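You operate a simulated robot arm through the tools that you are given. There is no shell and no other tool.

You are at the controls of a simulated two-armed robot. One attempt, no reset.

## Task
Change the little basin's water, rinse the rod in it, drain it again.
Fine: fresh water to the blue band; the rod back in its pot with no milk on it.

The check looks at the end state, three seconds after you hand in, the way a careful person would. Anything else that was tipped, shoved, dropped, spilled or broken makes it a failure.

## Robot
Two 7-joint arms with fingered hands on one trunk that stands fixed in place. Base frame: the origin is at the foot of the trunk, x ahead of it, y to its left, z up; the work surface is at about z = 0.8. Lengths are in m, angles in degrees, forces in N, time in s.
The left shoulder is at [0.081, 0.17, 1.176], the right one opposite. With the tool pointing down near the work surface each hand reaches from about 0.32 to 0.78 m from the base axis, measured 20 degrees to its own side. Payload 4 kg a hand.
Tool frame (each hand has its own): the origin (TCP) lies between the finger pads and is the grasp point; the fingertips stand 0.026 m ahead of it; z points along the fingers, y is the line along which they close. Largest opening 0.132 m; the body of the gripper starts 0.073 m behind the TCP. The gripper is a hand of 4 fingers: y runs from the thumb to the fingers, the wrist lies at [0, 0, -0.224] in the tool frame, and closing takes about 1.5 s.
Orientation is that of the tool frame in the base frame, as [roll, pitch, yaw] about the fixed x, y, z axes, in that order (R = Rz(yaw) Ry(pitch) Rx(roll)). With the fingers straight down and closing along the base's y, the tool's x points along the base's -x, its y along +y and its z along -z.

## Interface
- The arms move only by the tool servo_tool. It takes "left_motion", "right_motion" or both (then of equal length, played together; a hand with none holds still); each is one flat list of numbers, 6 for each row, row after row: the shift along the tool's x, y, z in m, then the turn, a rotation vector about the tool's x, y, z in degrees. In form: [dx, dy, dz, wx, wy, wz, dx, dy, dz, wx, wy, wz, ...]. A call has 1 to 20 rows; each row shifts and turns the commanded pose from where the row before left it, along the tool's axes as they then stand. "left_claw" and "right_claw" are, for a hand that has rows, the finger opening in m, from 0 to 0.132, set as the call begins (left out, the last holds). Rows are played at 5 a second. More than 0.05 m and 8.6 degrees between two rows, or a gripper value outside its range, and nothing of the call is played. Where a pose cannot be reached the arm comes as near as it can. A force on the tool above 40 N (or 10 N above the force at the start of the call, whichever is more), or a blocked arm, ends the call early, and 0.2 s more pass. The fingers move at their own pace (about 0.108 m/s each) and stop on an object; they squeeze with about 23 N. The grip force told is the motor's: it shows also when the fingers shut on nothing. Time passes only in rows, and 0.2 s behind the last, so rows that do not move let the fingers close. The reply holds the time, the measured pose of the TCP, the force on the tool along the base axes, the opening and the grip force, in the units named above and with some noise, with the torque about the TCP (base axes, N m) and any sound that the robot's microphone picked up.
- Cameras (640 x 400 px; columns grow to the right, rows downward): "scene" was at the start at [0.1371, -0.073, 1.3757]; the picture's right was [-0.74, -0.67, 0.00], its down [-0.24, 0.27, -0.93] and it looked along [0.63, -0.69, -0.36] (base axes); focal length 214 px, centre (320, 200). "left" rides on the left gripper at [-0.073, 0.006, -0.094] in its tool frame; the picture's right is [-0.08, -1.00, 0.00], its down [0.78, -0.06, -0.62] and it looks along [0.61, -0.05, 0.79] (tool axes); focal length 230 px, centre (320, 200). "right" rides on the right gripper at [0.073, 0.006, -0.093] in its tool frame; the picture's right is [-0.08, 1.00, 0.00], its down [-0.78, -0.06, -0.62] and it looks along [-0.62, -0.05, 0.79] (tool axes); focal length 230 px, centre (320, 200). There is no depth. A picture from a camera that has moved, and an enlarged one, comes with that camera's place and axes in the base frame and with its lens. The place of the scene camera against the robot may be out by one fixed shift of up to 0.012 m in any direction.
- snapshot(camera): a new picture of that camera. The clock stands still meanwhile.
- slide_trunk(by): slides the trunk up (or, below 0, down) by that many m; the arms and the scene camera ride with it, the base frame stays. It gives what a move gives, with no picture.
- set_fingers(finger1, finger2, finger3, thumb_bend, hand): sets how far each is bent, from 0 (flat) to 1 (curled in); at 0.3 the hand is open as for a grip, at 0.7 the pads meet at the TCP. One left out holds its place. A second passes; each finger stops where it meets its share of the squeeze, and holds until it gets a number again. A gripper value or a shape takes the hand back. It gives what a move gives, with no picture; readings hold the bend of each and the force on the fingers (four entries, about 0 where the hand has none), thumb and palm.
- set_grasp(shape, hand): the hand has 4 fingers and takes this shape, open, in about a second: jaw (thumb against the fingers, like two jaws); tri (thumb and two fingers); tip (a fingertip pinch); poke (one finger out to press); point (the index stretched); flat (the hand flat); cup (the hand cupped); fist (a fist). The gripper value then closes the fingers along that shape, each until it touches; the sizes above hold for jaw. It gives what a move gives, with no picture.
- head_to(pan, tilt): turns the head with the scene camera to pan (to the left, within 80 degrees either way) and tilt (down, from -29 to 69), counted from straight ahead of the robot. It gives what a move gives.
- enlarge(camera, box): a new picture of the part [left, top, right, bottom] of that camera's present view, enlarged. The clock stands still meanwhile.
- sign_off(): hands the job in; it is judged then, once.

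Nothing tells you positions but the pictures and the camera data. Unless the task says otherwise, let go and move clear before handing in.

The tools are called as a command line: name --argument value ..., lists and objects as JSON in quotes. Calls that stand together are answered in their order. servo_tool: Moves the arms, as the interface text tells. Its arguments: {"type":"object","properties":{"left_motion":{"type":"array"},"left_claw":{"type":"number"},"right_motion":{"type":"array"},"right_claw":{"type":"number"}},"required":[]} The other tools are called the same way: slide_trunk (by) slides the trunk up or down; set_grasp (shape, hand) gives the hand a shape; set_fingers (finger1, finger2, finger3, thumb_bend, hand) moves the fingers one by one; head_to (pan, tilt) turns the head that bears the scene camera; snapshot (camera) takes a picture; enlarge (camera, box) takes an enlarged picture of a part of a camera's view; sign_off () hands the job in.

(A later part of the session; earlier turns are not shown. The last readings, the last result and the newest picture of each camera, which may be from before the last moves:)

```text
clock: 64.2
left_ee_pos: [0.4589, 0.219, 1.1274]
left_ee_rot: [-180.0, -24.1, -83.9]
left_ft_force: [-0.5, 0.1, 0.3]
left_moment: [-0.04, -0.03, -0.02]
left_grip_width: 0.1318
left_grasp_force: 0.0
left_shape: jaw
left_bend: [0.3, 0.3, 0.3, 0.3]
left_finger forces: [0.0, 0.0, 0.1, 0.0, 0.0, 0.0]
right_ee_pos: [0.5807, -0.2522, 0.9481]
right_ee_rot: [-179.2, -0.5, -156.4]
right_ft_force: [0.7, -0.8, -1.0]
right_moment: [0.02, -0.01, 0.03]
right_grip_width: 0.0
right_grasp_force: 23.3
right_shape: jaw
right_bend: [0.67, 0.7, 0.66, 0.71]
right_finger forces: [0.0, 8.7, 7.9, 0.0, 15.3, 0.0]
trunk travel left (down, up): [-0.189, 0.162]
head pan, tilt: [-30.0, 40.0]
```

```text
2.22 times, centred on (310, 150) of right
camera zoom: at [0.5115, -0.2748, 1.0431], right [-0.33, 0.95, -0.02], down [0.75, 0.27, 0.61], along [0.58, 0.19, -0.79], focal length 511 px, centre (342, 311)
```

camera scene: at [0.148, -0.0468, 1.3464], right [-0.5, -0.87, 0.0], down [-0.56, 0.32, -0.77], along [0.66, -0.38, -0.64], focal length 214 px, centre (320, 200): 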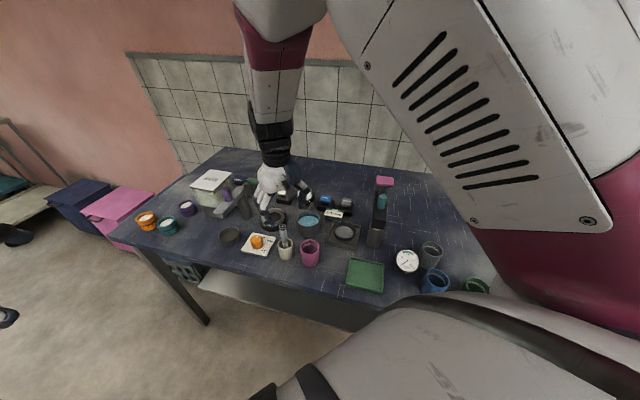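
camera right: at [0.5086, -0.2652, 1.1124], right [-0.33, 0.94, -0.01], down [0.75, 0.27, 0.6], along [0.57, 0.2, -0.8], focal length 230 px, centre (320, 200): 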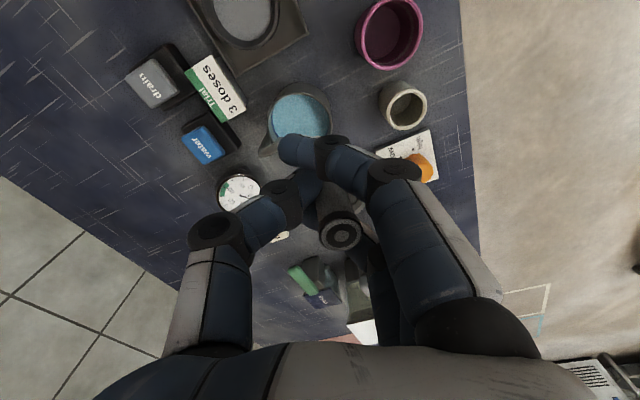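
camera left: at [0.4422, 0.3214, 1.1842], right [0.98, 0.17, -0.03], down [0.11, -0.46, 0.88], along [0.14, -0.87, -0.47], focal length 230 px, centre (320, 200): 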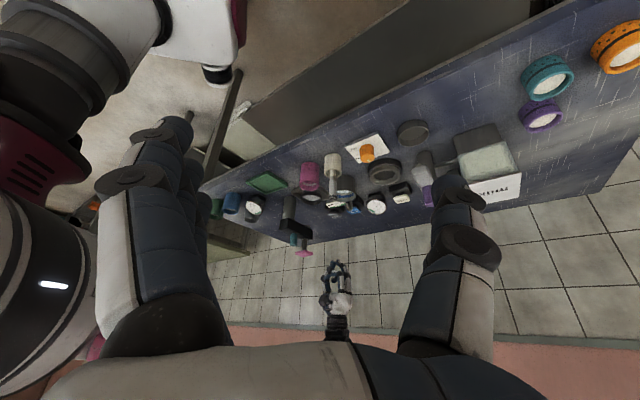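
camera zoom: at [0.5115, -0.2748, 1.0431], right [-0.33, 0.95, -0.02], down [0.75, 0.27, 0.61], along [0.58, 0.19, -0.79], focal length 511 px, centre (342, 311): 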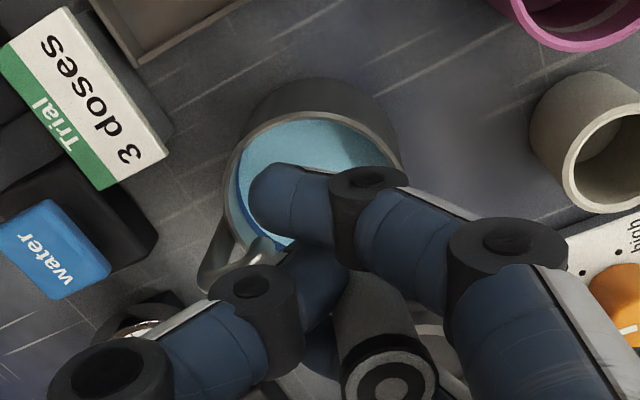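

All fingers stay 3 cm or more from the spout horizontally. Lowering the bulb into the water now, watching the force.

servo_tool --right_motion '[0, 0, 0.008, 0, 0, 0, 0, 0, 0.008, 0, 0, 0, 0, 0, 0.008, 0, 0, 0, 0, 0, 0.005, 0, 0, 0, 0, 0, 0, 0, 0, 0]'

enlarge --camera "scene" --box '[280, 175, 350, 245]'

enlarge --camera "left" --box '[310, 150, 380, 220]'

```text
clock: 65.4
left_ee_pos: [0.4585, 0.2177, 1.1269]
left_ee_rot: [-180.0, -24.0, -84.1]
left_ft_force: [0.7, 0.7, 0.4]
left_moment: [0.05, 0.01, 0.01]
left_grip_width: 0.1322
left_grasp_force: 0.0
left_shape: jaw
left_bend: [0.3, 0.3, 0.3, 0.3]
left_finger forces: [0.0, 0.0, 0.0, 0.1, 0.0, 0.1]
right_ee_pos: [0.5806, -0.2559, 0.92]
right_ee_rot: [-179.0, -0.6, -156.7]
right_ft_force: [0.9, -0.9, -1.1]
right_moment: [0.02, 0.01, -0.01]
right_grip_width: 0.0
right_grasp_force: 23.3
right_shape: jaw
right_bend: [0.67, 0.7, 0.66, 0.71]
right_finger forces: [0.1, 8.6, 7.9, 0.0, 15.3, 0.0]
trunk travel left (down, up): [-0.189, 0.162]
head pan, tilt: [-30.0, 40.0]
```

```text
5.71 times, centred on (315, 210) of scene
camera zoom: at [0.148, -0.0468, 1.3464], right [-0.5, -0.87, 0.0], down [-0.56, 0.32, -0.77], along [0.66, -0.38, -0.64], focal length 1226 px, centre (349, 143)
```

zoom: 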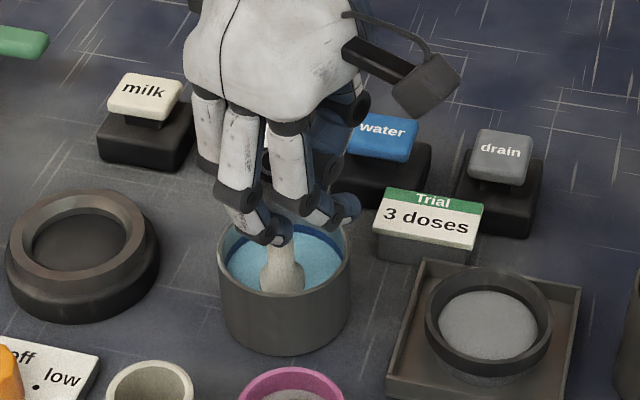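

```text
5.71 times, centred on (345, 185) of left
camera zoom: at [0.4423, 0.3219, 1.1842], right [0.98, 0.17, -0.03], down [0.11, -0.46, 0.88], along [0.14, -0.87, -0.47], focal length 1315 px, centre (177, 286)
```

zoom: 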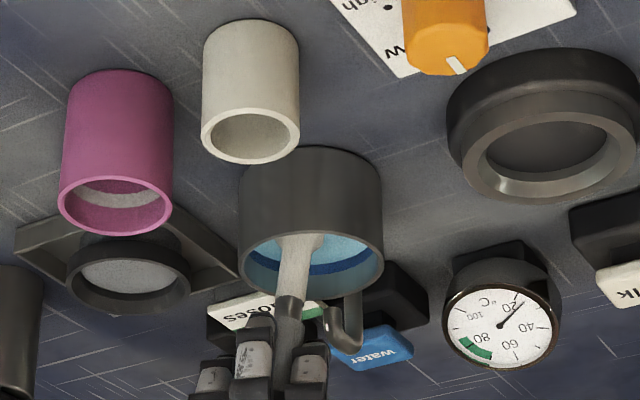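

The bulb is submerged, no contact force. I'll go 4 mm deeper and swish gently within the basin.

servo_tool --right_motion '[0, 0, 0.004, 0, 0, 0, 0.006, 0, 0, 0, 0, 0, -0.006, 0.006, 0, 0, 0, 0, -0.006, -0.006, 0, 0, 0, 0, 0.006, -0.006, 0, 0, 0, 0, 0.006, 0.006, 0, 0, 0, 0, -0.006, 0.006, 0, 0, 0, 0, -0.006, -0.006, 0, 0, 0, 0, 0.006, -0.006, 0, 0, 0, 0, 0.006, 0.006, 0, 0, 0, 0, -0.006, 0, 0, 0, 0, 0, 0, 0, 0, 0, 0, 0]'

enlarge --camera "scene" --box '[280, 175, 350, 245]'

enlarge --camera "left" --box '[310, 150, 380, 220]'

```text
clock: 68.0
left_ee_pos: [0.4567, 0.2178, 1.1279]
left_ee_rot: [-180.0, -24.0, -84.0]
left_ft_force: [-0.3, 0.5, -0.1]
left_moment: [0.02, 0.02, 0.0]
left_grip_width: 0.1318
left_grasp_force: 0.2
left_shape: jaw
left_bend: [0.3, 0.3, 0.3, 0.3]
left_finger forces: [0.0, 0.0, 0.0, 0.0, 0.1, 0.1]
right_ee_pos: [0.5767, -0.2586, 0.9109]
right_ee_rot: [-179.0, -1.4, -156.7]
right_ft_force: [-0.1, 0.3, 0.3]
right_moment: [0.01, 0.01, 0.01]
right_grip_width: 0.0002
right_grasp_force: 23.1
right_shape: jaw
right_bend: [0.67, 0.7, 0.67, 0.71]
right_finger forces: [0.0, 8.6, 7.9, 0.0, 15.2, 0.1]
trunk travel left (down, up): [-0.189, 0.162]
head pan, tilt: [-30.0, 40.0]
```

```text
5.71 times, centred on (315, 210) of scene
camera zoom: at [0.1481, -0.0469, 1.3463], right [-0.5, -0.87, 0.0], down [-0.56, 0.32, -0.77], along [0.66, -0.38, -0.64], focal length 1226 px, centre (349, 143)
```

zoom: 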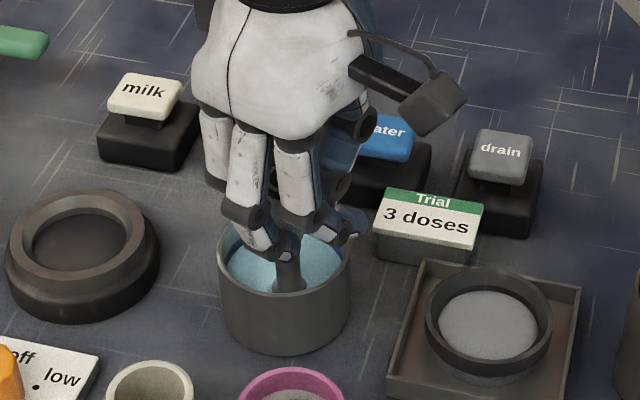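

```text
5.71 times, centred on (345, 185) of left
camera zoom: at [0.4423, 0.3218, 1.1842], right [0.98, 0.17, -0.03], down [0.11, -0.46, 0.88], along [0.14, -0.87, -0.47], focal length 1315 px, centre (177, 286)
```

zoom: 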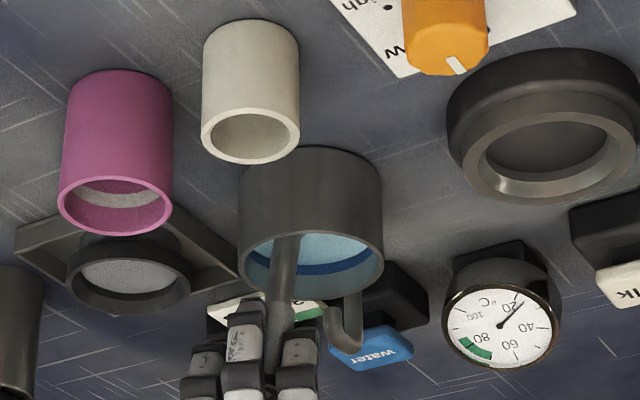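

The rod turned from milky white to clean grey metal in the water. Lifting it straight up out of the basin, letting it drip over it, then inspecting.

servo_tool --right_motion '[-0.003, 0, -0.008, 0, 0, 0, 0, 0, -0.01, 0, 0, 0, 0, 0, -0.012, 0, 0, 0, 0, 0, -0.012, 0, 0, 0, 0, 0, -0.012, 0, 0, 0, 0, 0, 0, 0, 0, 0, 0, 0, 0, 0, 0, 0, 0, 0, 0, 0, 0, 0]'

enlarge --camera "scene" --box '[280, 175, 350, 245]'

enlarge --camera "left" --box '[310, 150, 380, 220]'

```text
clock: 69.8
left_ee_pos: [0.4585, 0.2187, 1.1266]
left_ee_rot: [-180.0, -24.0, -84.1]
left_ft_force: [0.7, 0.8, -0.4]
left_moment: [0.01, -0.02, -0.02]
left_grip_width: 0.1325
left_grasp_force: 0.1
left_shape: jaw
left_bend: [0.3, 0.3, 0.3, 0.3]
left_finger forces: [0.1, 0.0, 0.0, 0.1, 0.1, 0.0]
right_ee_pos: [0.5799, -0.2535, 0.964]
right_ee_rot: [-179.5, -1.2, -156.5]
right_ft_force: [-0.1, 0.1, -0.2]
right_moment: [0.03, 0.0, -0.01]
right_grip_width: 0.0
right_grasp_force: 22.9
right_shape: jaw
right_bend: [0.67, 0.7, 0.67, 0.71]
right_finger forces: [0.1, 8.7, 8.0, 0.0, 15.0, 0.0]
trunk travel left (down, up): [-0.189, 0.162]
head pan, tilt: [-30.0, 40.0]
```

```text
5.71 times, centred on (315, 210) of scene
camera zoom: at [0.1481, -0.0469, 1.3463], right [-0.5, -0.87, 0.0], down [-0.56, 0.32, -0.77], along [0.66, -0.38, -0.64], focal length 1226 px, centre (349, 143)
```

zoom: 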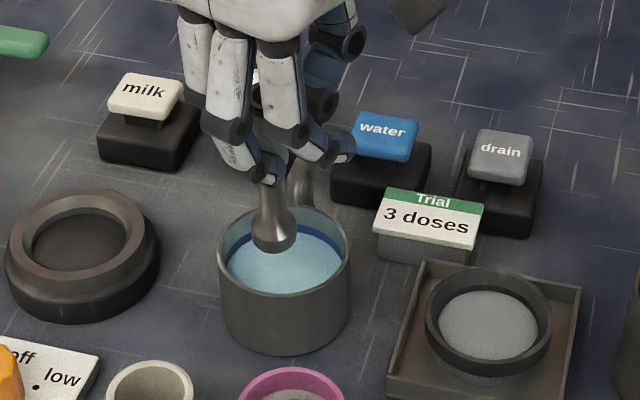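

```text
5.71 times, centred on (345, 185) of left
camera zoom: at [0.4424, 0.3219, 1.1841], right [0.98, 0.17, -0.03], down [0.11, -0.46, 0.88], along [0.14, -0.87, -0.47], focal length 1315 px, centre (177, 286)
```

zoom: 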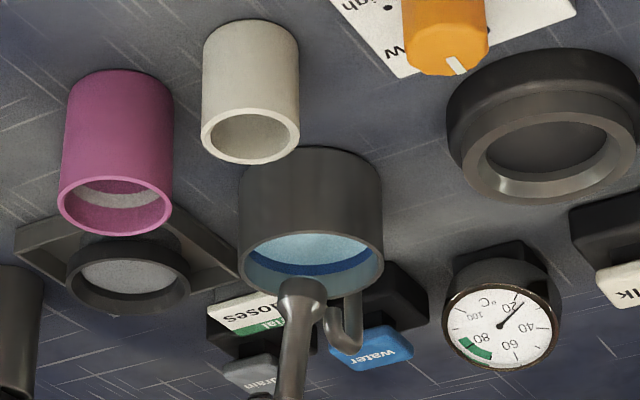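

The rod is clean. Now I raise it, turn the hand back to yaw ≈179 and head for its pot at (0.541,-0.153).

servo_tool --right_motion '[0, 0, -0.015, 0, 0, 0, 0, 0, -0.015, 0, 0, 0, 0, 0, -0.015, 0, 0, 0, 0, 0, 0, 0, 0, 6, 0, 0, 0, 0, 0, 7, 0, 0, 0, 0, 0, 7, 0, 0, 0, 0, 0, 5, 0, 0, 0, 0, 0, 0]'

snapshot --camera "right"

enlarge --camera "scene" --box '[280, 195, 340, 245]'

```text
clock: 71.6
left_ee_pos: [0.4584, 0.2178, 1.1282]
left_ee_rot: [-179.9, -24.1, -84.1]
left_ft_force: [-1.0, -0.3, -0.5]
left_moment: [0.02, -0.01, -0.03]
left_grip_width: 0.1317
left_grasp_force: 0.2
left_shape: jaw
left_bend: [0.3, 0.3, 0.3, 0.3]
left_finger forces: [0.0, 0.0, 0.0, 0.0, 0.1, 0.1]
right_ee_pos: [0.5828, -0.2484, 1.0105]
right_ee_rot: [-179.3, -0.8, 178.7]
right_ft_force: [-0.4, -0.4, 1.0]
right_moment: [0.01, 0.02, 0.0]
right_grip_width: 0.0
right_grasp_force: 23.0
right_shape: jaw
right_bend: [0.67, 0.7, 0.67, 0.71]
right_finger forces: [0.1, 8.6, 8.0, 0.0, 15.0, 0.1]
trunk travel left (down, up): [-0.189, 0.162]
head pan, tilt: [-30.0, 40.0]
```

```text
taken
camera right: at [0.5116, -0.2394, 1.1053], right [0.1, 0.99, -0.01], down [0.79, -0.07, 0.61], along [0.6, -0.07, -0.79], focal length 230 px, centre (320, 200)
```

right: 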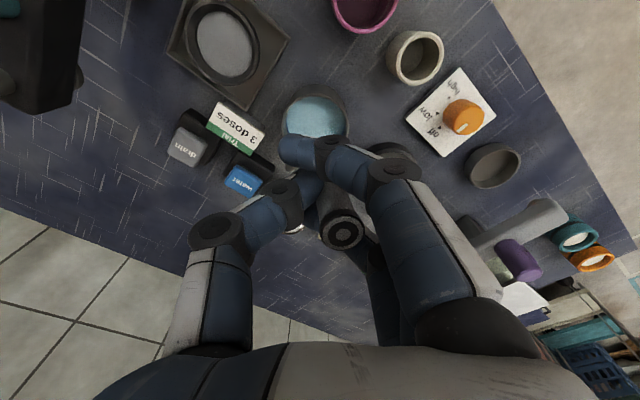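

```text
8.00 times, centred on (310, 220) of scene
camera zoom: at [0.1481, -0.0469, 1.3463], right [-0.5, -0.87, 0.0], down [-0.56, 0.32, -0.77], along [0.66, -0.38, -0.64], focal length 1716 px, centre (400, 40)
```

zoom: 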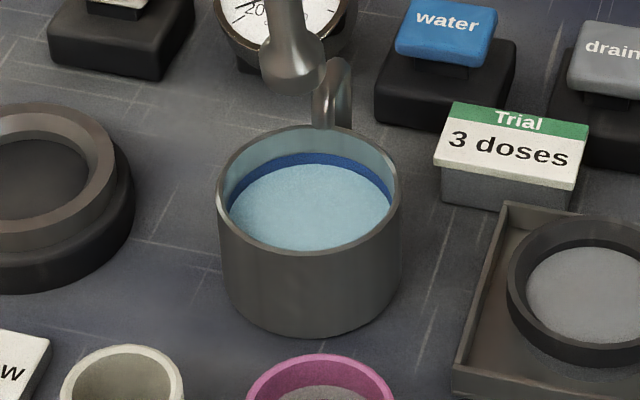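

The rinse water is now slightly paler (took up the milk) and the rod hangs clean. Carrying the rod over to its pot.

servo_tool --right_motion '[0.006, 0.009, 0, 0, 0, 0, 0.0095, 0.015, 0, 0, 0, 0, 0.0095, 0.015, 0, 0, 0, 0, 0.0095, 0.015, 0, 0, 0, 0, 0.0095, 0.015, 0, 0, 0, 0, 0.0095, 0.015, 0, 0, 0, 0, 0.007, 0.011, 0, 0, 0, 0, 0.0043, 0.007, 0, 0, 0, 0, 0, 0, 0, 0, 0, 0]'

enlarge --camera "scene" --box '[250, 175, 330, 265]'

enlarge --camera "left" --box '[290, 140, 370, 240]'

snapshot --camera "right"

```text
clock: 73.6
left_ee_pos: [0.4583, 0.2195, 1.1279]
left_ee_rot: [-180.0, -23.9, -84.0]
left_ft_force: [0.4, 0.4, -0.1]
left_moment: [0.02, 0.02, 0.0]
left_grip_width: 0.1319
left_grasp_force: 0.1
left_shape: jaw
left_bend: [0.3, 0.3, 0.3, 0.3]
left_finger forces: [0.0, 0.1, 0.1, 0.1, 0.0, 0.1]
right_ee_pos: [0.5189, -0.1405, 1.0084]
right_ee_rot: [179.8, -1.1, 178.9]
right_ft_force: [0.8, 0.1, -0.4]
right_moment: [-0.02, 0.01, 0.03]
right_grip_width: 0.0
right_grasp_force: 23.1
right_shape: jaw
right_bend: [0.67, 0.7, 0.67, 0.71]
right_finger forces: [0.0, 8.8, 8.2, 0.0, 14.8, 0.0]
trunk travel left (down, up): [-0.189, 0.162]
head pan, tilt: [-30.0, 40.0]
```

```text
4.44 times, centred on (290, 220) of scene
camera zoom: at [0.1481, -0.0469, 1.3463], right [-0.5, -0.87, 0.0], down [-0.56, 0.32, -0.77], along [0.66, -0.38, -0.64], focal length 953 px, centre (453, 111)
```

zoom: 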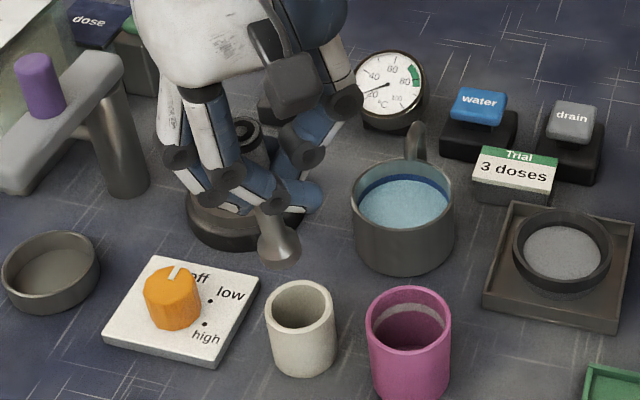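

```text
4.00 times, centred on (330, 190) of left
camera zoom: at [0.4424, 0.3219, 1.1841], right [0.98, 0.17, -0.03], down [0.11, -0.46, 0.88], along [0.14, -0.87, -0.47], focal length 920 px, centre (280, 240)
```

zoom: 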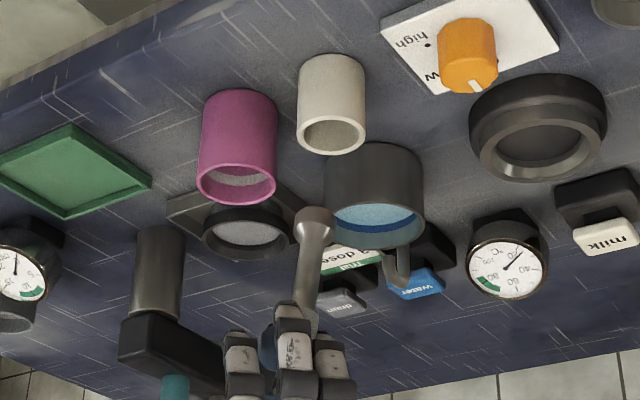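

```text
taken
camera right: at [0.4469, -0.1332, 1.1043], right [0.1, 1.0, 0.0], down [0.8, -0.08, 0.6], along [0.6, -0.06, -0.8], focal length 230 px, centre (320, 200)
```

right: 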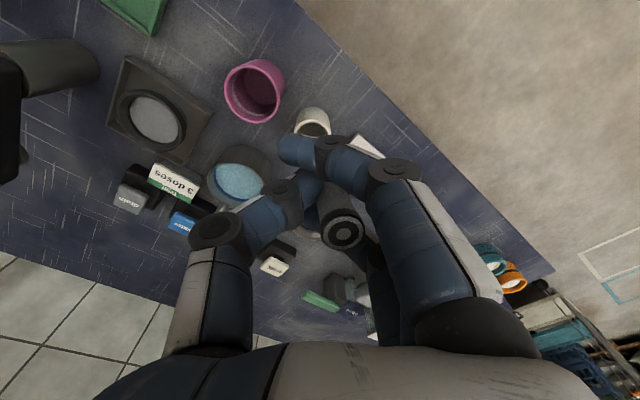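

The bulb is near the pot. I'll zoom in the hand camera and scene to measure the bulb-to-pot offset precisely before inserting.

enlarge --camera "right" --box '[270, 90, 370, 190]'

enlarge --camera "scene" --box '[265, 210, 315, 260]'

enlarge --camera "left" --box '[315, 145, 365, 195]'

```text
4.00 times, centred on (320, 140) of right
camera zoom: at [0.4469, -0.1332, 1.1043], right [0.1, 1.0, 0.0], down [0.8, -0.08, 0.6], along [0.6, -0.06, -0.8], focal length 920 px, centre (320, 440)
```

zoom: 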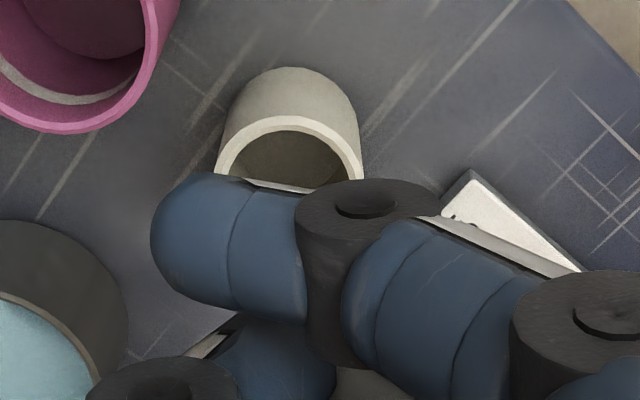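

```text
8.00 times, centred on (290, 235) of scene
camera zoom: at [0.1481, -0.0469, 1.3463], right [-0.5, -0.87, 0.0], down [-0.56, 0.32, -0.77], along [0.66, -0.38, -0.64], focal length 1716 px, centre (560, -80)
```

zoom: 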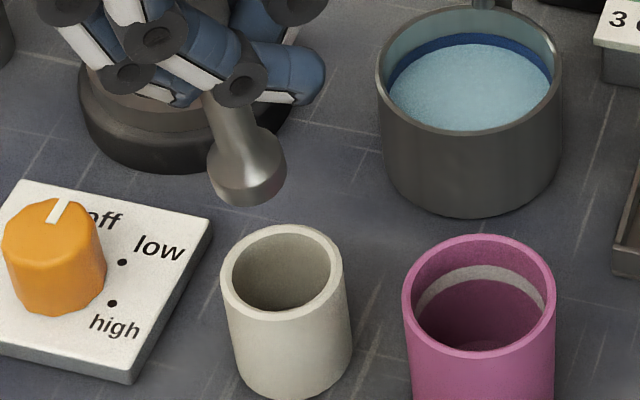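

```text
8.00 times, centred on (340, 170) of left
camera zoom: at [0.4424, 0.3219, 1.1841], right [0.98, 0.17, -0.03], down [0.11, -0.46, 0.88], along [0.14, -0.87, -0.47], focal length 1841 px, centre (160, 440)
```

zoom: 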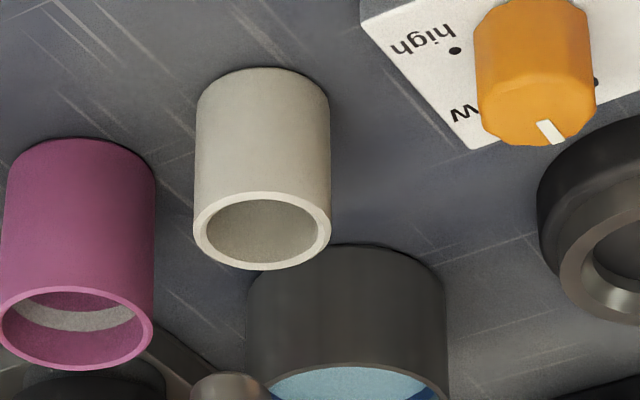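

Pot inner radius is only ~17 mm and the bulb ~13 mm, so I'll lower the bulb to just above the rim where the images can be compared without parallax.

servo_tool --right_motion '[0, 0, 0.012, 0, 0, 0, 0, 0, 0.014, 0, 0, 0, 0, 0, 0.012, 0, 0, 0, 0, 0, 0.004, 0, 0, 0, 0, 0, 0, 0, 0, 0]'

enlarge --camera "scene" --box '[265, 210, 315, 260]'

enlarge --camera "left" --box '[315, 145, 365, 195]'

enlarge --camera "right" --box '[270, 60, 400, 160]'

```text
clock: 74.8
left_ee_pos: [0.4575, 0.2188, 1.1278]
left_ee_rot: [-180.0, -24.0, -84.1]
left_ft_force: [0.7, 0.3, -0.8]
left_moment: [0.03, -0.01, -0.04]
left_grip_width: 0.1321
left_grasp_force: 0.0
left_shape: jaw
left_bend: [0.3, 0.3, 0.3, 0.3]
left_finger forces: [0.0, 0.0, 0.1, 0.0, 0.0, 0.0]
right_ee_pos: [0.5219, -0.1419, 0.9736]
right_ee_rot: [179.9, -0.1, 178.9]
right_ft_force: [-0.1, 0.1, -1.3]
right_moment: [0.0, 0.0, 0.01]
right_grip_width: 0.0
right_grasp_force: 22.7
right_shape: jaw
right_bend: [0.67, 0.7, 0.67, 0.71]
right_finger forces: [0.0, 8.8, 8.2, 0.0, 14.8, 0.0]
trunk travel left (down, up): [-0.189, 0.162]
head pan, tilt: [-30.0, 40.0]
```

```text
8.00 times, centred on (290, 235) of scene
camera zoom: at [0.148, -0.0468, 1.3463], right [-0.5, -0.87, 0.0], down [-0.56, 0.32, -0.77], along [0.66, -0.38, -0.64], focal length 1716 px, centre (560, -80)
```

zoom: 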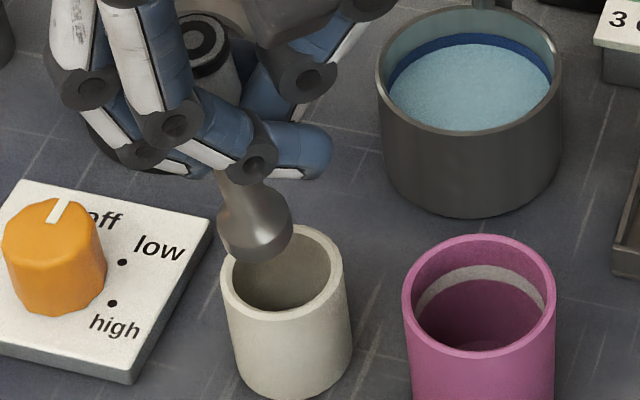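

```text
8.00 times, centred on (340, 170) of left
camera zoom: at [0.4423, 0.3219, 1.1842], right [0.98, 0.17, -0.03], down [0.11, -0.46, 0.88], along [0.14, -0.87, -0.47], focal length 1841 px, centre (160, 440)
```

zoom: 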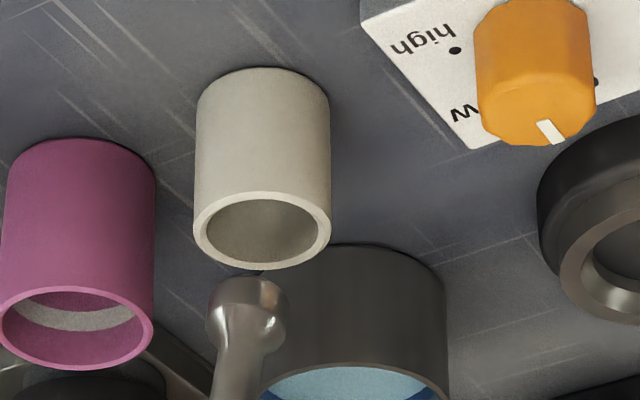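

```text
4.00 times, centred on (335, 110) of right
camera zoom: at [0.4487, -0.1337, 1.0681], right [0.1, 1.0, 0.0], down [0.79, -0.08, 0.61], along [0.61, -0.06, -0.79], focal length 920 px, centre (260, 560)
```

zoom: 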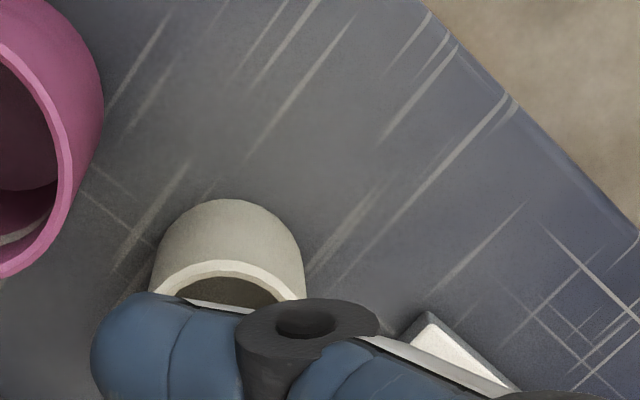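

Comparing both views, the bulb must shift about +7 mm in x and -12 mm in y to sit over the pot. Applying that, then re-checking.

servo_tool --right_motion '[-0.0034, -0.0058, 0, 0, 0, 0, -0.0034, -0.0057, 0, 0, 0, 0, 0, 0, 0, 0, 0, 0, 0, 0, 0, 0, 0, 0]'

enlarge --camera "scene" --box '[265, 210, 315, 260]'

enlarge --camera "left" --box '[315, 145, 365, 195]'

```text
clock: 75.8
left_ee_pos: [0.4584, 0.2188, 1.128]
left_ee_rot: [180.0, -24.1, -84.1]
left_ft_force: [0.4, 0.3, 0.2]
left_moment: [-0.03, -0.01, 0.02]
left_grip_width: 0.132
left_grasp_force: 0.0
left_shape: jaw
left_bend: [0.3, 0.3, 0.3, 0.3]
left_finger forces: [0.0, 0.1, 0.0, 0.0, 0.0, 0.0]
right_ee_pos: [0.5282, -0.154, 0.9729]
right_ee_rot: [179.8, -0.2, 178.9]
right_ft_force: [0.4, 0.9, -0.1]
right_moment: [-0.02, 0.01, 0.0]
right_grip_width: 0.0
right_grasp_force: 23.8
right_shape: jaw
right_bend: [0.67, 0.7, 0.67, 0.71]
right_finger forces: [0.0, 9.0, 8.2, 0.0, 14.8, 0.1]
trunk travel left (down, up): [-0.189, 0.162]
head pan, tilt: [-30.0, 40.0]
```

```text
8.00 times, centred on (290, 235) of scene
camera zoom: at [0.1481, -0.0469, 1.3463], right [-0.5, -0.87, 0.0], down [-0.56, 0.32, -0.77], along [0.66, -0.38, -0.64], focal length 1716 px, centre (560, -80)
```

zoom: 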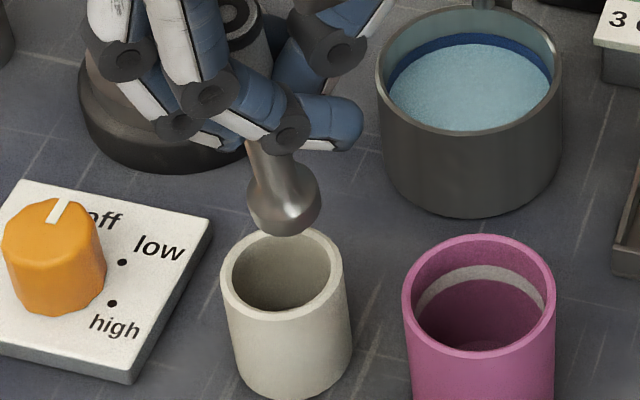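

```text
8.00 times, centred on (340, 170) of left
camera zoom: at [0.4424, 0.3218, 1.1842], right [0.98, 0.17, -0.03], down [0.11, -0.46, 0.88], along [0.14, -0.87, -0.47], focal length 1841 px, centre (160, 440)
```

zoom: 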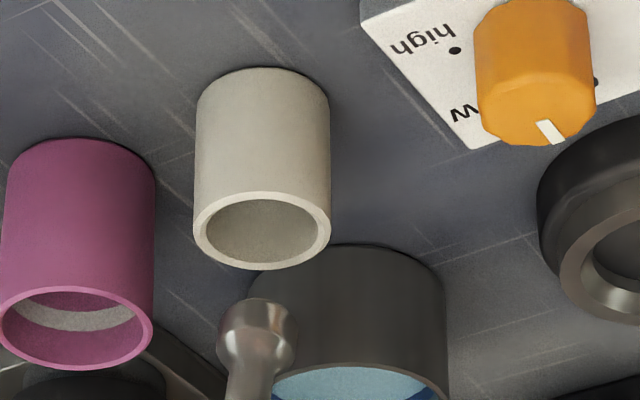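

Close: needs about +5 mm in y. Correcting and lowering to ~5 mm above the rim for a final check.

servo_tool --right_motion '[-0.0004, 0.0024, 0, 0, 0, 0, 0, 0.0024, 0.004, 0, 0, 0, 0, 0, 0.006, 0, 0, 0, 0, 0, 0.006, 0, 0, 0, 0, 0, 0, 0, 0, 0]'

enlarge --camera "scene" --box '[265, 210, 315, 260]'

enlarge --camera "left" --box '[315, 145, 365, 195]'

```text
clock: 77.0
left_ee_pos: [0.4583, 0.2195, 1.1281]
left_ee_rot: [-180.0, -24.0, -84.0]
left_ft_force: [0.3, 0.1, -0.3]
left_moment: [0.04, 0.01, 0.01]
left_grip_width: 0.1322
left_grasp_force: 0.1
left_shape: jaw
left_bend: [0.3, 0.3, 0.3, 0.3]
left_finger forces: [0.0, 0.0, 0.0, 0.0, 0.1, 0.0]
right_ee_pos: [0.5285, -0.1505, 0.9577]
right_ee_rot: [179.9, -0.2, 178.7]
right_ft_force: [0.4, -0.5, -0.7]
right_moment: [-0.04, 0.02, 0.0]
right_grip_width: 0.0001
right_grasp_force: 23.0
right_shape: jaw
right_bend: [0.67, 0.7, 0.67, 0.71]
right_finger forces: [0.1, 9.0, 8.1, 0.0, 14.6, 0.1]
trunk travel left (down, up): [-0.189, 0.162]
head pan, tilt: [-30.0, 40.0]
```

```text
8.00 times, centred on (290, 235) of scene
camera zoom: at [0.1479, -0.0468, 1.3464], right [-0.5, -0.87, 0.0], down [-0.56, 0.32, -0.77], along [0.66, -0.38, -0.64], focal length 1716 px, centre (560, -80)
```

zoom: 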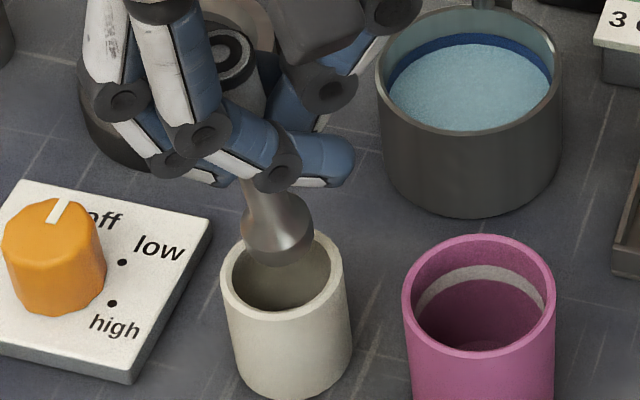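

```text
8.00 times, centred on (340, 170) of left
camera zoom: at [0.4422, 0.3219, 1.1842], right [0.98, 0.17, -0.03], down [0.11, -0.46, 0.88], along [0.14, -0.87, -0.47], focal length 1841 px, centre (160, 440)
```

zoom: 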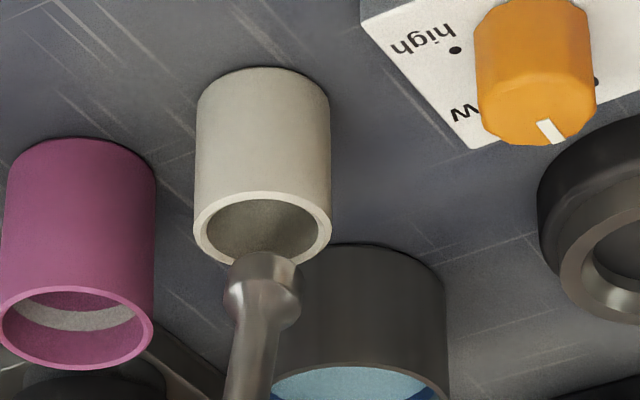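

Bulb and pot are aligned within ~1–2 mm. Lowering into the pot in short stages, watching force and drift.

servo_tool --right_motion '[0, 0, 0.005, 0, 0, 0, 0, 0, 0.006, 0, 0, 0, 0, 0, 0.005, 0, 0, 0, 0, 0, 0, 0, 0, 0]'

enlarge --camera "scene" --box '[265, 210, 315, 260]'

enlarge --camera "left" --box '[315, 145, 365, 195]'

```text
clock: 78.0
left_ee_pos: [0.4581, 0.2184, 1.1286]
left_ee_rot: [179.9, -24.1, -83.9]
left_ft_force: [-0.2, -0.6, -0.1]
left_moment: [0.02, 0.0, 0.03]
left_grip_width: 0.1318
left_grasp_force: 0.0
left_shape: jaw
left_bend: [0.3, 0.3, 0.3, 0.3]
left_finger forces: [0.0, 0.0, 0.0, 0.0, 0.0, 0.0]
right_ee_pos: [0.5288, -0.152, 0.9415]
right_ee_rot: [-179.9, -0.1, 178.5]
right_ft_force: [-0.4, 0.2, -0.5]
right_moment: [-0.01, 0.02, 0.02]
right_grip_width: 0.0001
right_grasp_force: 23.2
right_shape: jaw
right_bend: [0.67, 0.7, 0.67, 0.71]
right_finger forces: [0.0, 8.8, 8.2, 0.1, 14.7, 0.1]
trunk travel left (down, up): [-0.189, 0.162]
head pan, tilt: [-30.0, 40.0]
```

```text
8.00 times, centred on (290, 235) of scene
camera zoom: at [0.1481, -0.0469, 1.3463], right [-0.5, -0.87, 0.0], down [-0.56, 0.32, -0.77], along [0.66, -0.38, -0.64], focal length 1716 px, centre (560, -80)
```

zoom: 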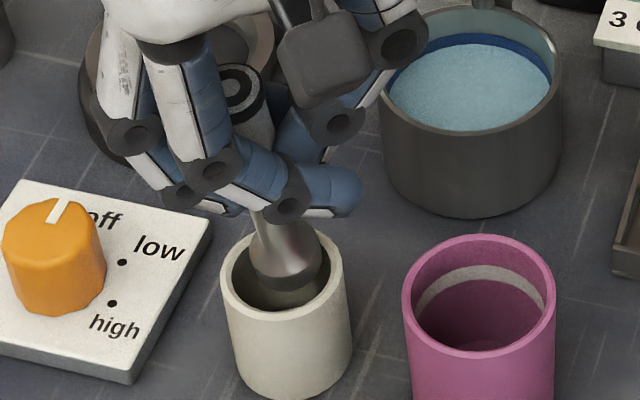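

```text
8.00 times, centred on (340, 170) of left
camera zoom: at [0.4423, 0.3219, 1.1842], right [0.98, 0.17, -0.03], down [0.11, -0.46, 0.88], along [0.14, -0.87, -0.47], focal length 1841 px, centre (160, 440)
```

zoom: 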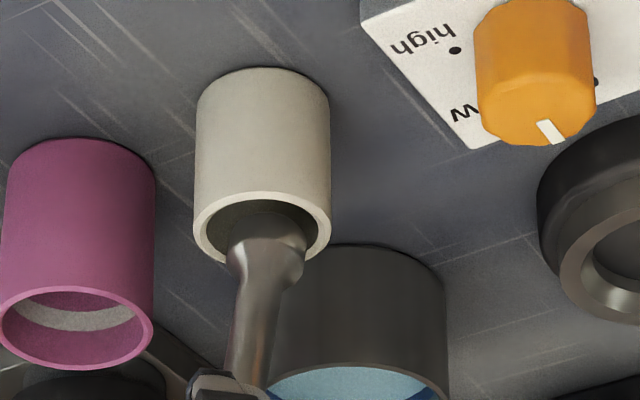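

The bulb is inside the rim without contact. Continuing down.

servo_tool --right_motion '[0.001, 0.0005, 0.005, 0, 0, 0, 0, 0, 0.005, 0, 0, 0, 0, 0, 0.005, 0, 0, 0, 0, 0, 0, 0, 0, 0]'

enlarge --camera "scene" --box '[265, 210, 315, 260]'

enlarge --camera "left" --box '[315, 145, 365, 195]'

```text
clock: 79.0
left_ee_pos: [0.4577, 0.2193, 1.1269]
left_ee_rot: [-179.9, -24.0, -84.1]
left_ft_force: [0.1, -0.4, 1.1]
left_moment: [0.01, -0.01, 0.0]
left_grip_width: 0.1317
left_grasp_force: 0.1
left_shape: jaw
left_bend: [0.3, 0.3, 0.3, 0.3]
left_finger forces: [0.0, 0.0, 0.0, 0.1, 0.1, 0.1]
right_ee_pos: [0.5274, -0.1519, 0.9257]
right_ee_rot: [-179.8, -0.1, 178.5]
right_ft_force: [-0.3, -0.3, -0.2]
right_moment: [-0.02, 0.02, 0.02]
right_grip_width: 0.0001
right_grasp_force: 22.6
right_shape: jaw
right_bend: [0.67, 0.7, 0.67, 0.71]
right_finger forces: [0.1, 8.9, 8.2, 0.1, 14.8, 0.0]
trunk travel left (down, up): [-0.189, 0.162]
head pan, tilt: [-30.0, 40.0]
```

```text
8.00 times, centred on (290, 235) of scene
camera zoom: at [0.148, -0.0469, 1.3464], right [-0.5, -0.87, 0.0], down [-0.56, 0.32, -0.77], along [0.66, -0.38, -0.64], focal length 1716 px, centre (560, -80)
```

zoom: 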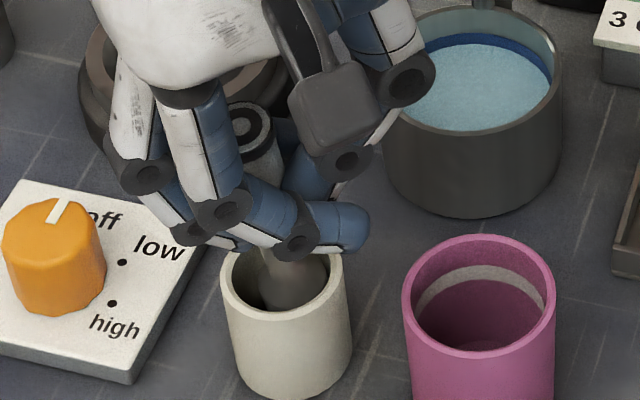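

```text
8.00 times, centred on (340, 170) of left
camera zoom: at [0.4423, 0.3219, 1.1842], right [0.98, 0.17, -0.03], down [0.11, -0.46, 0.88], along [0.14, -0.87, -0.47], focal length 1841 px, centre (160, 440)
```

zoom: 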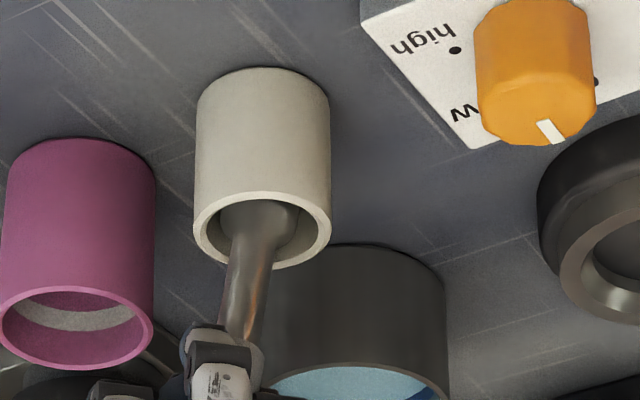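

Still contact-free. Lowering the remaining ~1.5 cm slowly.

servo_tool --right_motion '[0, 0, 0.004, 0, 0, 0, 0, 0, 0.004, 0, 0, 0, 0, 0, 0.004, 0, 0, 0, 0, 0, 0, 0, 0, 0]'

enlarge --camera "left" --box '[315, 145, 365, 195]'

enlarge --camera "scene" --box '[265, 210, 315, 260]'

```text
clock: 80.0
left_ee_pos: [0.4585, 0.2183, 1.1281]
left_ee_rot: [-179.9, -24.1, -83.9]
left_ft_force: [-0.6, 0.1, -0.1]
left_moment: [-0.01, 0.0, 0.01]
left_grip_width: 0.1319
left_grasp_force: 0.0
left_shape: jaw
left_bend: [0.3, 0.3, 0.3, 0.3]
left_finger forces: [0.0, 0.0, 0.1, 0.1, 0.1, 0.0]
right_ee_pos: [0.5282, -0.1533, 0.9122]
right_ee_rot: [-179.6, -0.2, 178.5]
right_ft_force: [-0.3, 0.1, 0.2]
right_moment: [0.07, 0.05, -0.01]
right_grip_width: 0.0
right_grasp_force: 23.2
right_shape: jaw
right_bend: [0.67, 0.7, 0.67, 0.71]
right_finger forces: [0.0, 9.3, 8.3, 0.0, 14.3, 0.0]
trunk travel left (down, up): [-0.189, 0.162]
head pan, tilt: [-30.0, 40.0]
```

```text
8.00 times, centred on (340, 170) of left
camera zoom: at [0.4423, 0.3219, 1.1842], right [0.98, 0.17, -0.03], down [0.11, -0.46, 0.88], along [0.14, -0.87, -0.47], focal length 1841 px, centre (160, 440)
```

zoom: 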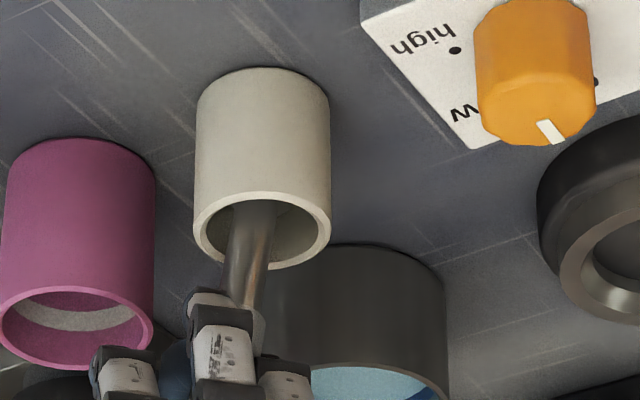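

```text
8.00 times, centred on (290, 235) of scene
camera zoom: at [0.148, -0.0468, 1.3464], right [-0.5, -0.87, 0.0], down [-0.56, 0.32, -0.77], along [0.66, -0.38, -0.64], focal length 1716 px, centre (560, -80)
```

zoom: 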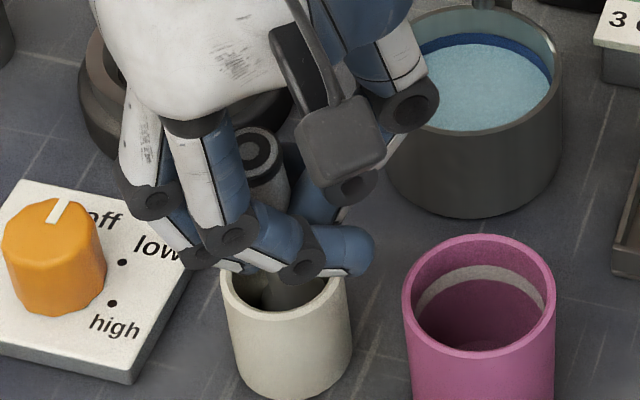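

Nearly seated. A few more millimetres.

servo_tool --right_motion '[0, 0.0005, 0.003, 0, 0, 0, 0, 0.0005, 0.002, 0, 0, 0, 0, 0, 0, 0, 0, 0]'

```text
clock: 80.8
left_ee_pos: [0.4571, 0.218, 1.1284]
left_ee_rot: [180.0, -24.0, -84.0]
left_ft_force: [0.4, -0.6, -0.5]
left_moment: [0.0, -0.03, 0.0]
left_grip_width: 0.132
left_grasp_force: 0.2
left_shape: jaw
left_bend: [0.3, 0.3, 0.3, 0.3]
left_finger forces: [0.0, 0.0, 0.0, 0.0, 0.1, 0.0]
right_ee_pos: [0.5267, -0.1531, 0.9072]
right_ee_rot: [-179.6, -0.4, 178.4]
right_ft_force: [0.1, 0.4, 0.2]
right_moment: [0.04, -0.03, 0.02]
right_grip_width: 0.0
right_grasp_force: 23.0
right_shape: jaw
right_bend: [0.67, 0.7, 0.67, 0.71]
right_finger forces: [0.1, 9.0, 7.8, 0.1, 14.1, 0.0]
trunk travel left (down, up): [-0.189, 0.162]
head pan, tilt: [-30.0, 40.0]
```

No contact yet; two more small steps down.

servo_tool --right_motion '[0, 0, 0.002, 0, 0, 0, 0, 0, 0.002, 0, 0, 0, 0, 0, 0, 0, 0, 0]'

enlarge --camera "left" --box '[315, 145, 365, 195]'

enlarge --camera "right" --box '[220, 80, 440, 240]'

```text
clock: 81.6
left_ee_pos: [0.4591, 0.218, 1.1276]
left_ee_rot: [-179.9, -24.1, -84.1]
left_ft_force: [0.1, 0.4, 0.5]
left_moment: [-0.04, 0.02, 0.0]
left_grip_width: 0.132
left_grasp_force: 0.2
left_shape: jaw
left_bend: [0.3, 0.3, 0.3, 0.3]
left_finger forces: [0.0, 0.0, 0.1, 0.1, 0.0, 0.0]
right_ee_pos: [0.5264, -0.1557, 0.9022]
right_ee_rot: [-179.6, -0.4, 178.3]
right_ft_force: [-0.1, 0.4, -0.1]
right_moment: [0.06, 0.04, 0.0]
right_grip_width: 0.0
right_grasp_force: 23.0
right_shape: jaw
right_bend: [0.67, 0.7, 0.67, 0.71]
right_finger forces: [0.0, 9.5, 7.9, 0.0, 14.3, 0.1]
trunk travel left (down, up): [-0.189, 0.162]
head pan, tilt: [-30.0, 40.0]
```

```text
8.00 times, centred on (340, 170) of left
camera zoom: at [0.4423, 0.3219, 1.1842], right [0.98, 0.17, -0.03], down [0.11, -0.46, 0.88], along [0.14, -0.87, -0.47], focal length 1841 px, centre (160, 440)
```

zoom: 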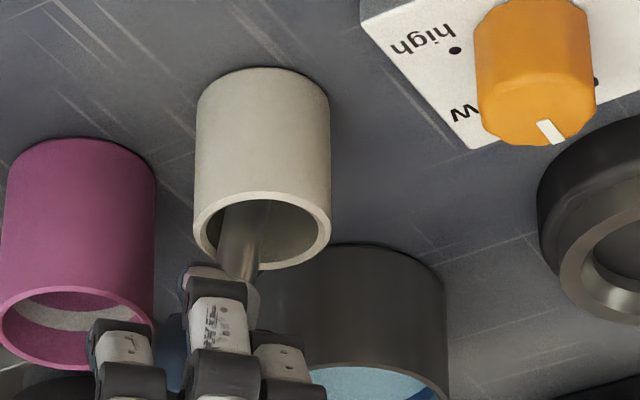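

```text
2.50 times, centred on (330, 160) of right
camera zoom: at [0.454, -0.1458, 0.9971], right [0.11, 0.99, -0.01], down [0.79, -0.08, 0.61], along [0.61, -0.07, -0.79], focal length 575 px, centre (295, 300)
```

zoom: 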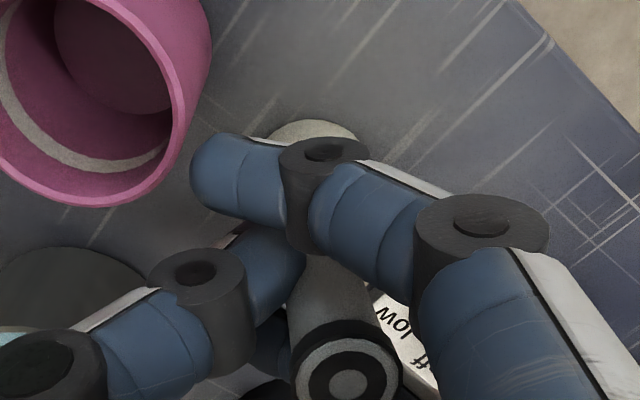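

Still no clear contact force; one more small step with a tiny y correction, then release.

servo_tool --right_motion '[0, 0.002, 0.002, 0, 0, 0, 0, 0.0005, 0.0015, 0, 0, 0, 0, 0, 0, 0, 0, 0]'

enlarge --camera "scene" --box '[265, 210, 315, 260]'

```text
clock: 82.4
left_ee_pos: [0.4567, 0.2186, 1.1288]
left_ee_rot: [-179.9, -24.0, -84.2]
left_ft_force: [0.0, -0.1, 0.6]
left_moment: [0.0, -0.04, -0.04]
left_grip_width: 0.1319
left_grasp_force: 0.0
left_shape: jaw
left_bend: [0.3, 0.3, 0.3, 0.3]
left_finger forces: [0.1, 0.0, 0.1, 0.0, 0.2, 0.0]
right_ee_pos: [0.5245, -0.1519, 0.8999]
right_ee_rot: [-179.5, -0.4, 178.2]
right_ft_force: [-2.5, 1.1, 17.0]
right_moment: [0.12, -0.03, 0.04]
right_grip_width: 0.0002
right_grasp_force: 23.2
right_shape: jaw
right_bend: [0.67, 0.7, 0.68, 0.72]
right_finger forces: [0.0, 11.2, 10.7, 0.1, 18.8, 0.0]
trunk travel left (down, up): [-0.189, 0.162]
head pan, tilt: [-30.0, 40.0]
```

```text
8.00 times, centred on (290, 235) of scene
camera zoom: at [0.1463, -0.0464, 1.3468], right [-0.5, -0.87, 0.0], down [-0.56, 0.32, -0.77], along [0.66, -0.38, -0.64], focal length 1716 px, centre (560, -80)
```

zoom: 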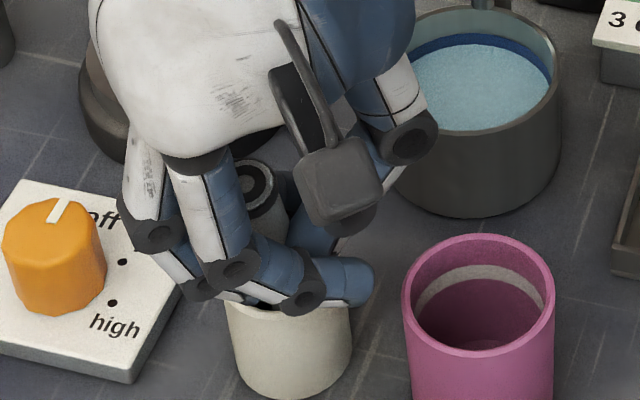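

Contact with the pot floor. I'll ease up 2 mm to relieve the force, then open gently.

servo_tool --right_motion '[0, 0, -0.002, 0, 0, 0, 0, 0, 0, 0, 0, 0, 0, 0, 0, 0, 0, 0]'

```text
clock: 83.2
left_ee_pos: [0.4576, 0.2199, 1.1287]
left_ee_rot: [-179.9, -24.1, -84.0]
left_ft_force: [0.4, 0.1, -0.1]
left_moment: [-0.01, -0.01, 0.03]
left_grip_width: 0.1323
left_grasp_force: 0.0
left_shape: jaw
left_bend: [0.3, 0.3, 0.3, 0.3]
left_finger forces: [0.1, 0.1, 0.1, 0.0, 0.0, 0.0]
right_ee_pos: [0.5242, -0.1522, 0.8993]
right_ee_rot: [-179.4, -0.8, 178.2]
right_ft_force: [-1.9, 1.4, 15.2]
right_moment: [0.11, -0.01, 0.07]
right_grip_width: 0.0
right_grasp_force: 22.9
right_shape: jaw
right_bend: [0.67, 0.7, 0.68, 0.72]
right_finger forces: [0.0, 11.6, 10.7, 0.0, 17.7, 0.1]
trunk travel left (down, up): [-0.189, 0.162]
head pan, tilt: [-30.0, 40.0]
```

Still pressing; easing up a bit more.

servo_tool --right_motion '[0, 0, -0.002, 0, 0, 0, 0, 0, -0.001, 0, 0, 0, 0, 0, 0, 0, 0, 0]'

```text
clock: 84.0
left_ee_pos: [0.4589, 0.2181, 1.1284]
left_ee_rot: [-180.0, -24.0, -84.0]
left_ft_force: [-0.4, 0.3, -0.9]
left_moment: [0.01, 0.03, 0.04]
left_grip_width: 0.1319
left_grasp_force: 0.1
left_shape: jaw
left_bend: [0.3, 0.3, 0.3, 0.3]
left_finger forces: [0.0, 0.0, 0.0, 0.0, 0.0, 0.0]
right_ee_pos: [0.5252, -0.153, 0.8996]
right_ee_rot: [-179.5, -0.7, 178.2]
right_ft_force: [-0.2, 0.4, -0.4]
right_moment: [0.03, 0.05, 0.0]
right_grip_width: 0.0
right_grasp_force: 23.2
right_shape: jaw
right_bend: [0.67, 0.7, 0.67, 0.72]
right_finger forces: [0.0, 10.4, 9.2, 0.0, 14.5, 0.0]
trunk travel left (down, up): [-0.189, 0.162]
head pan, tilt: [-30.0, 40.0]
```

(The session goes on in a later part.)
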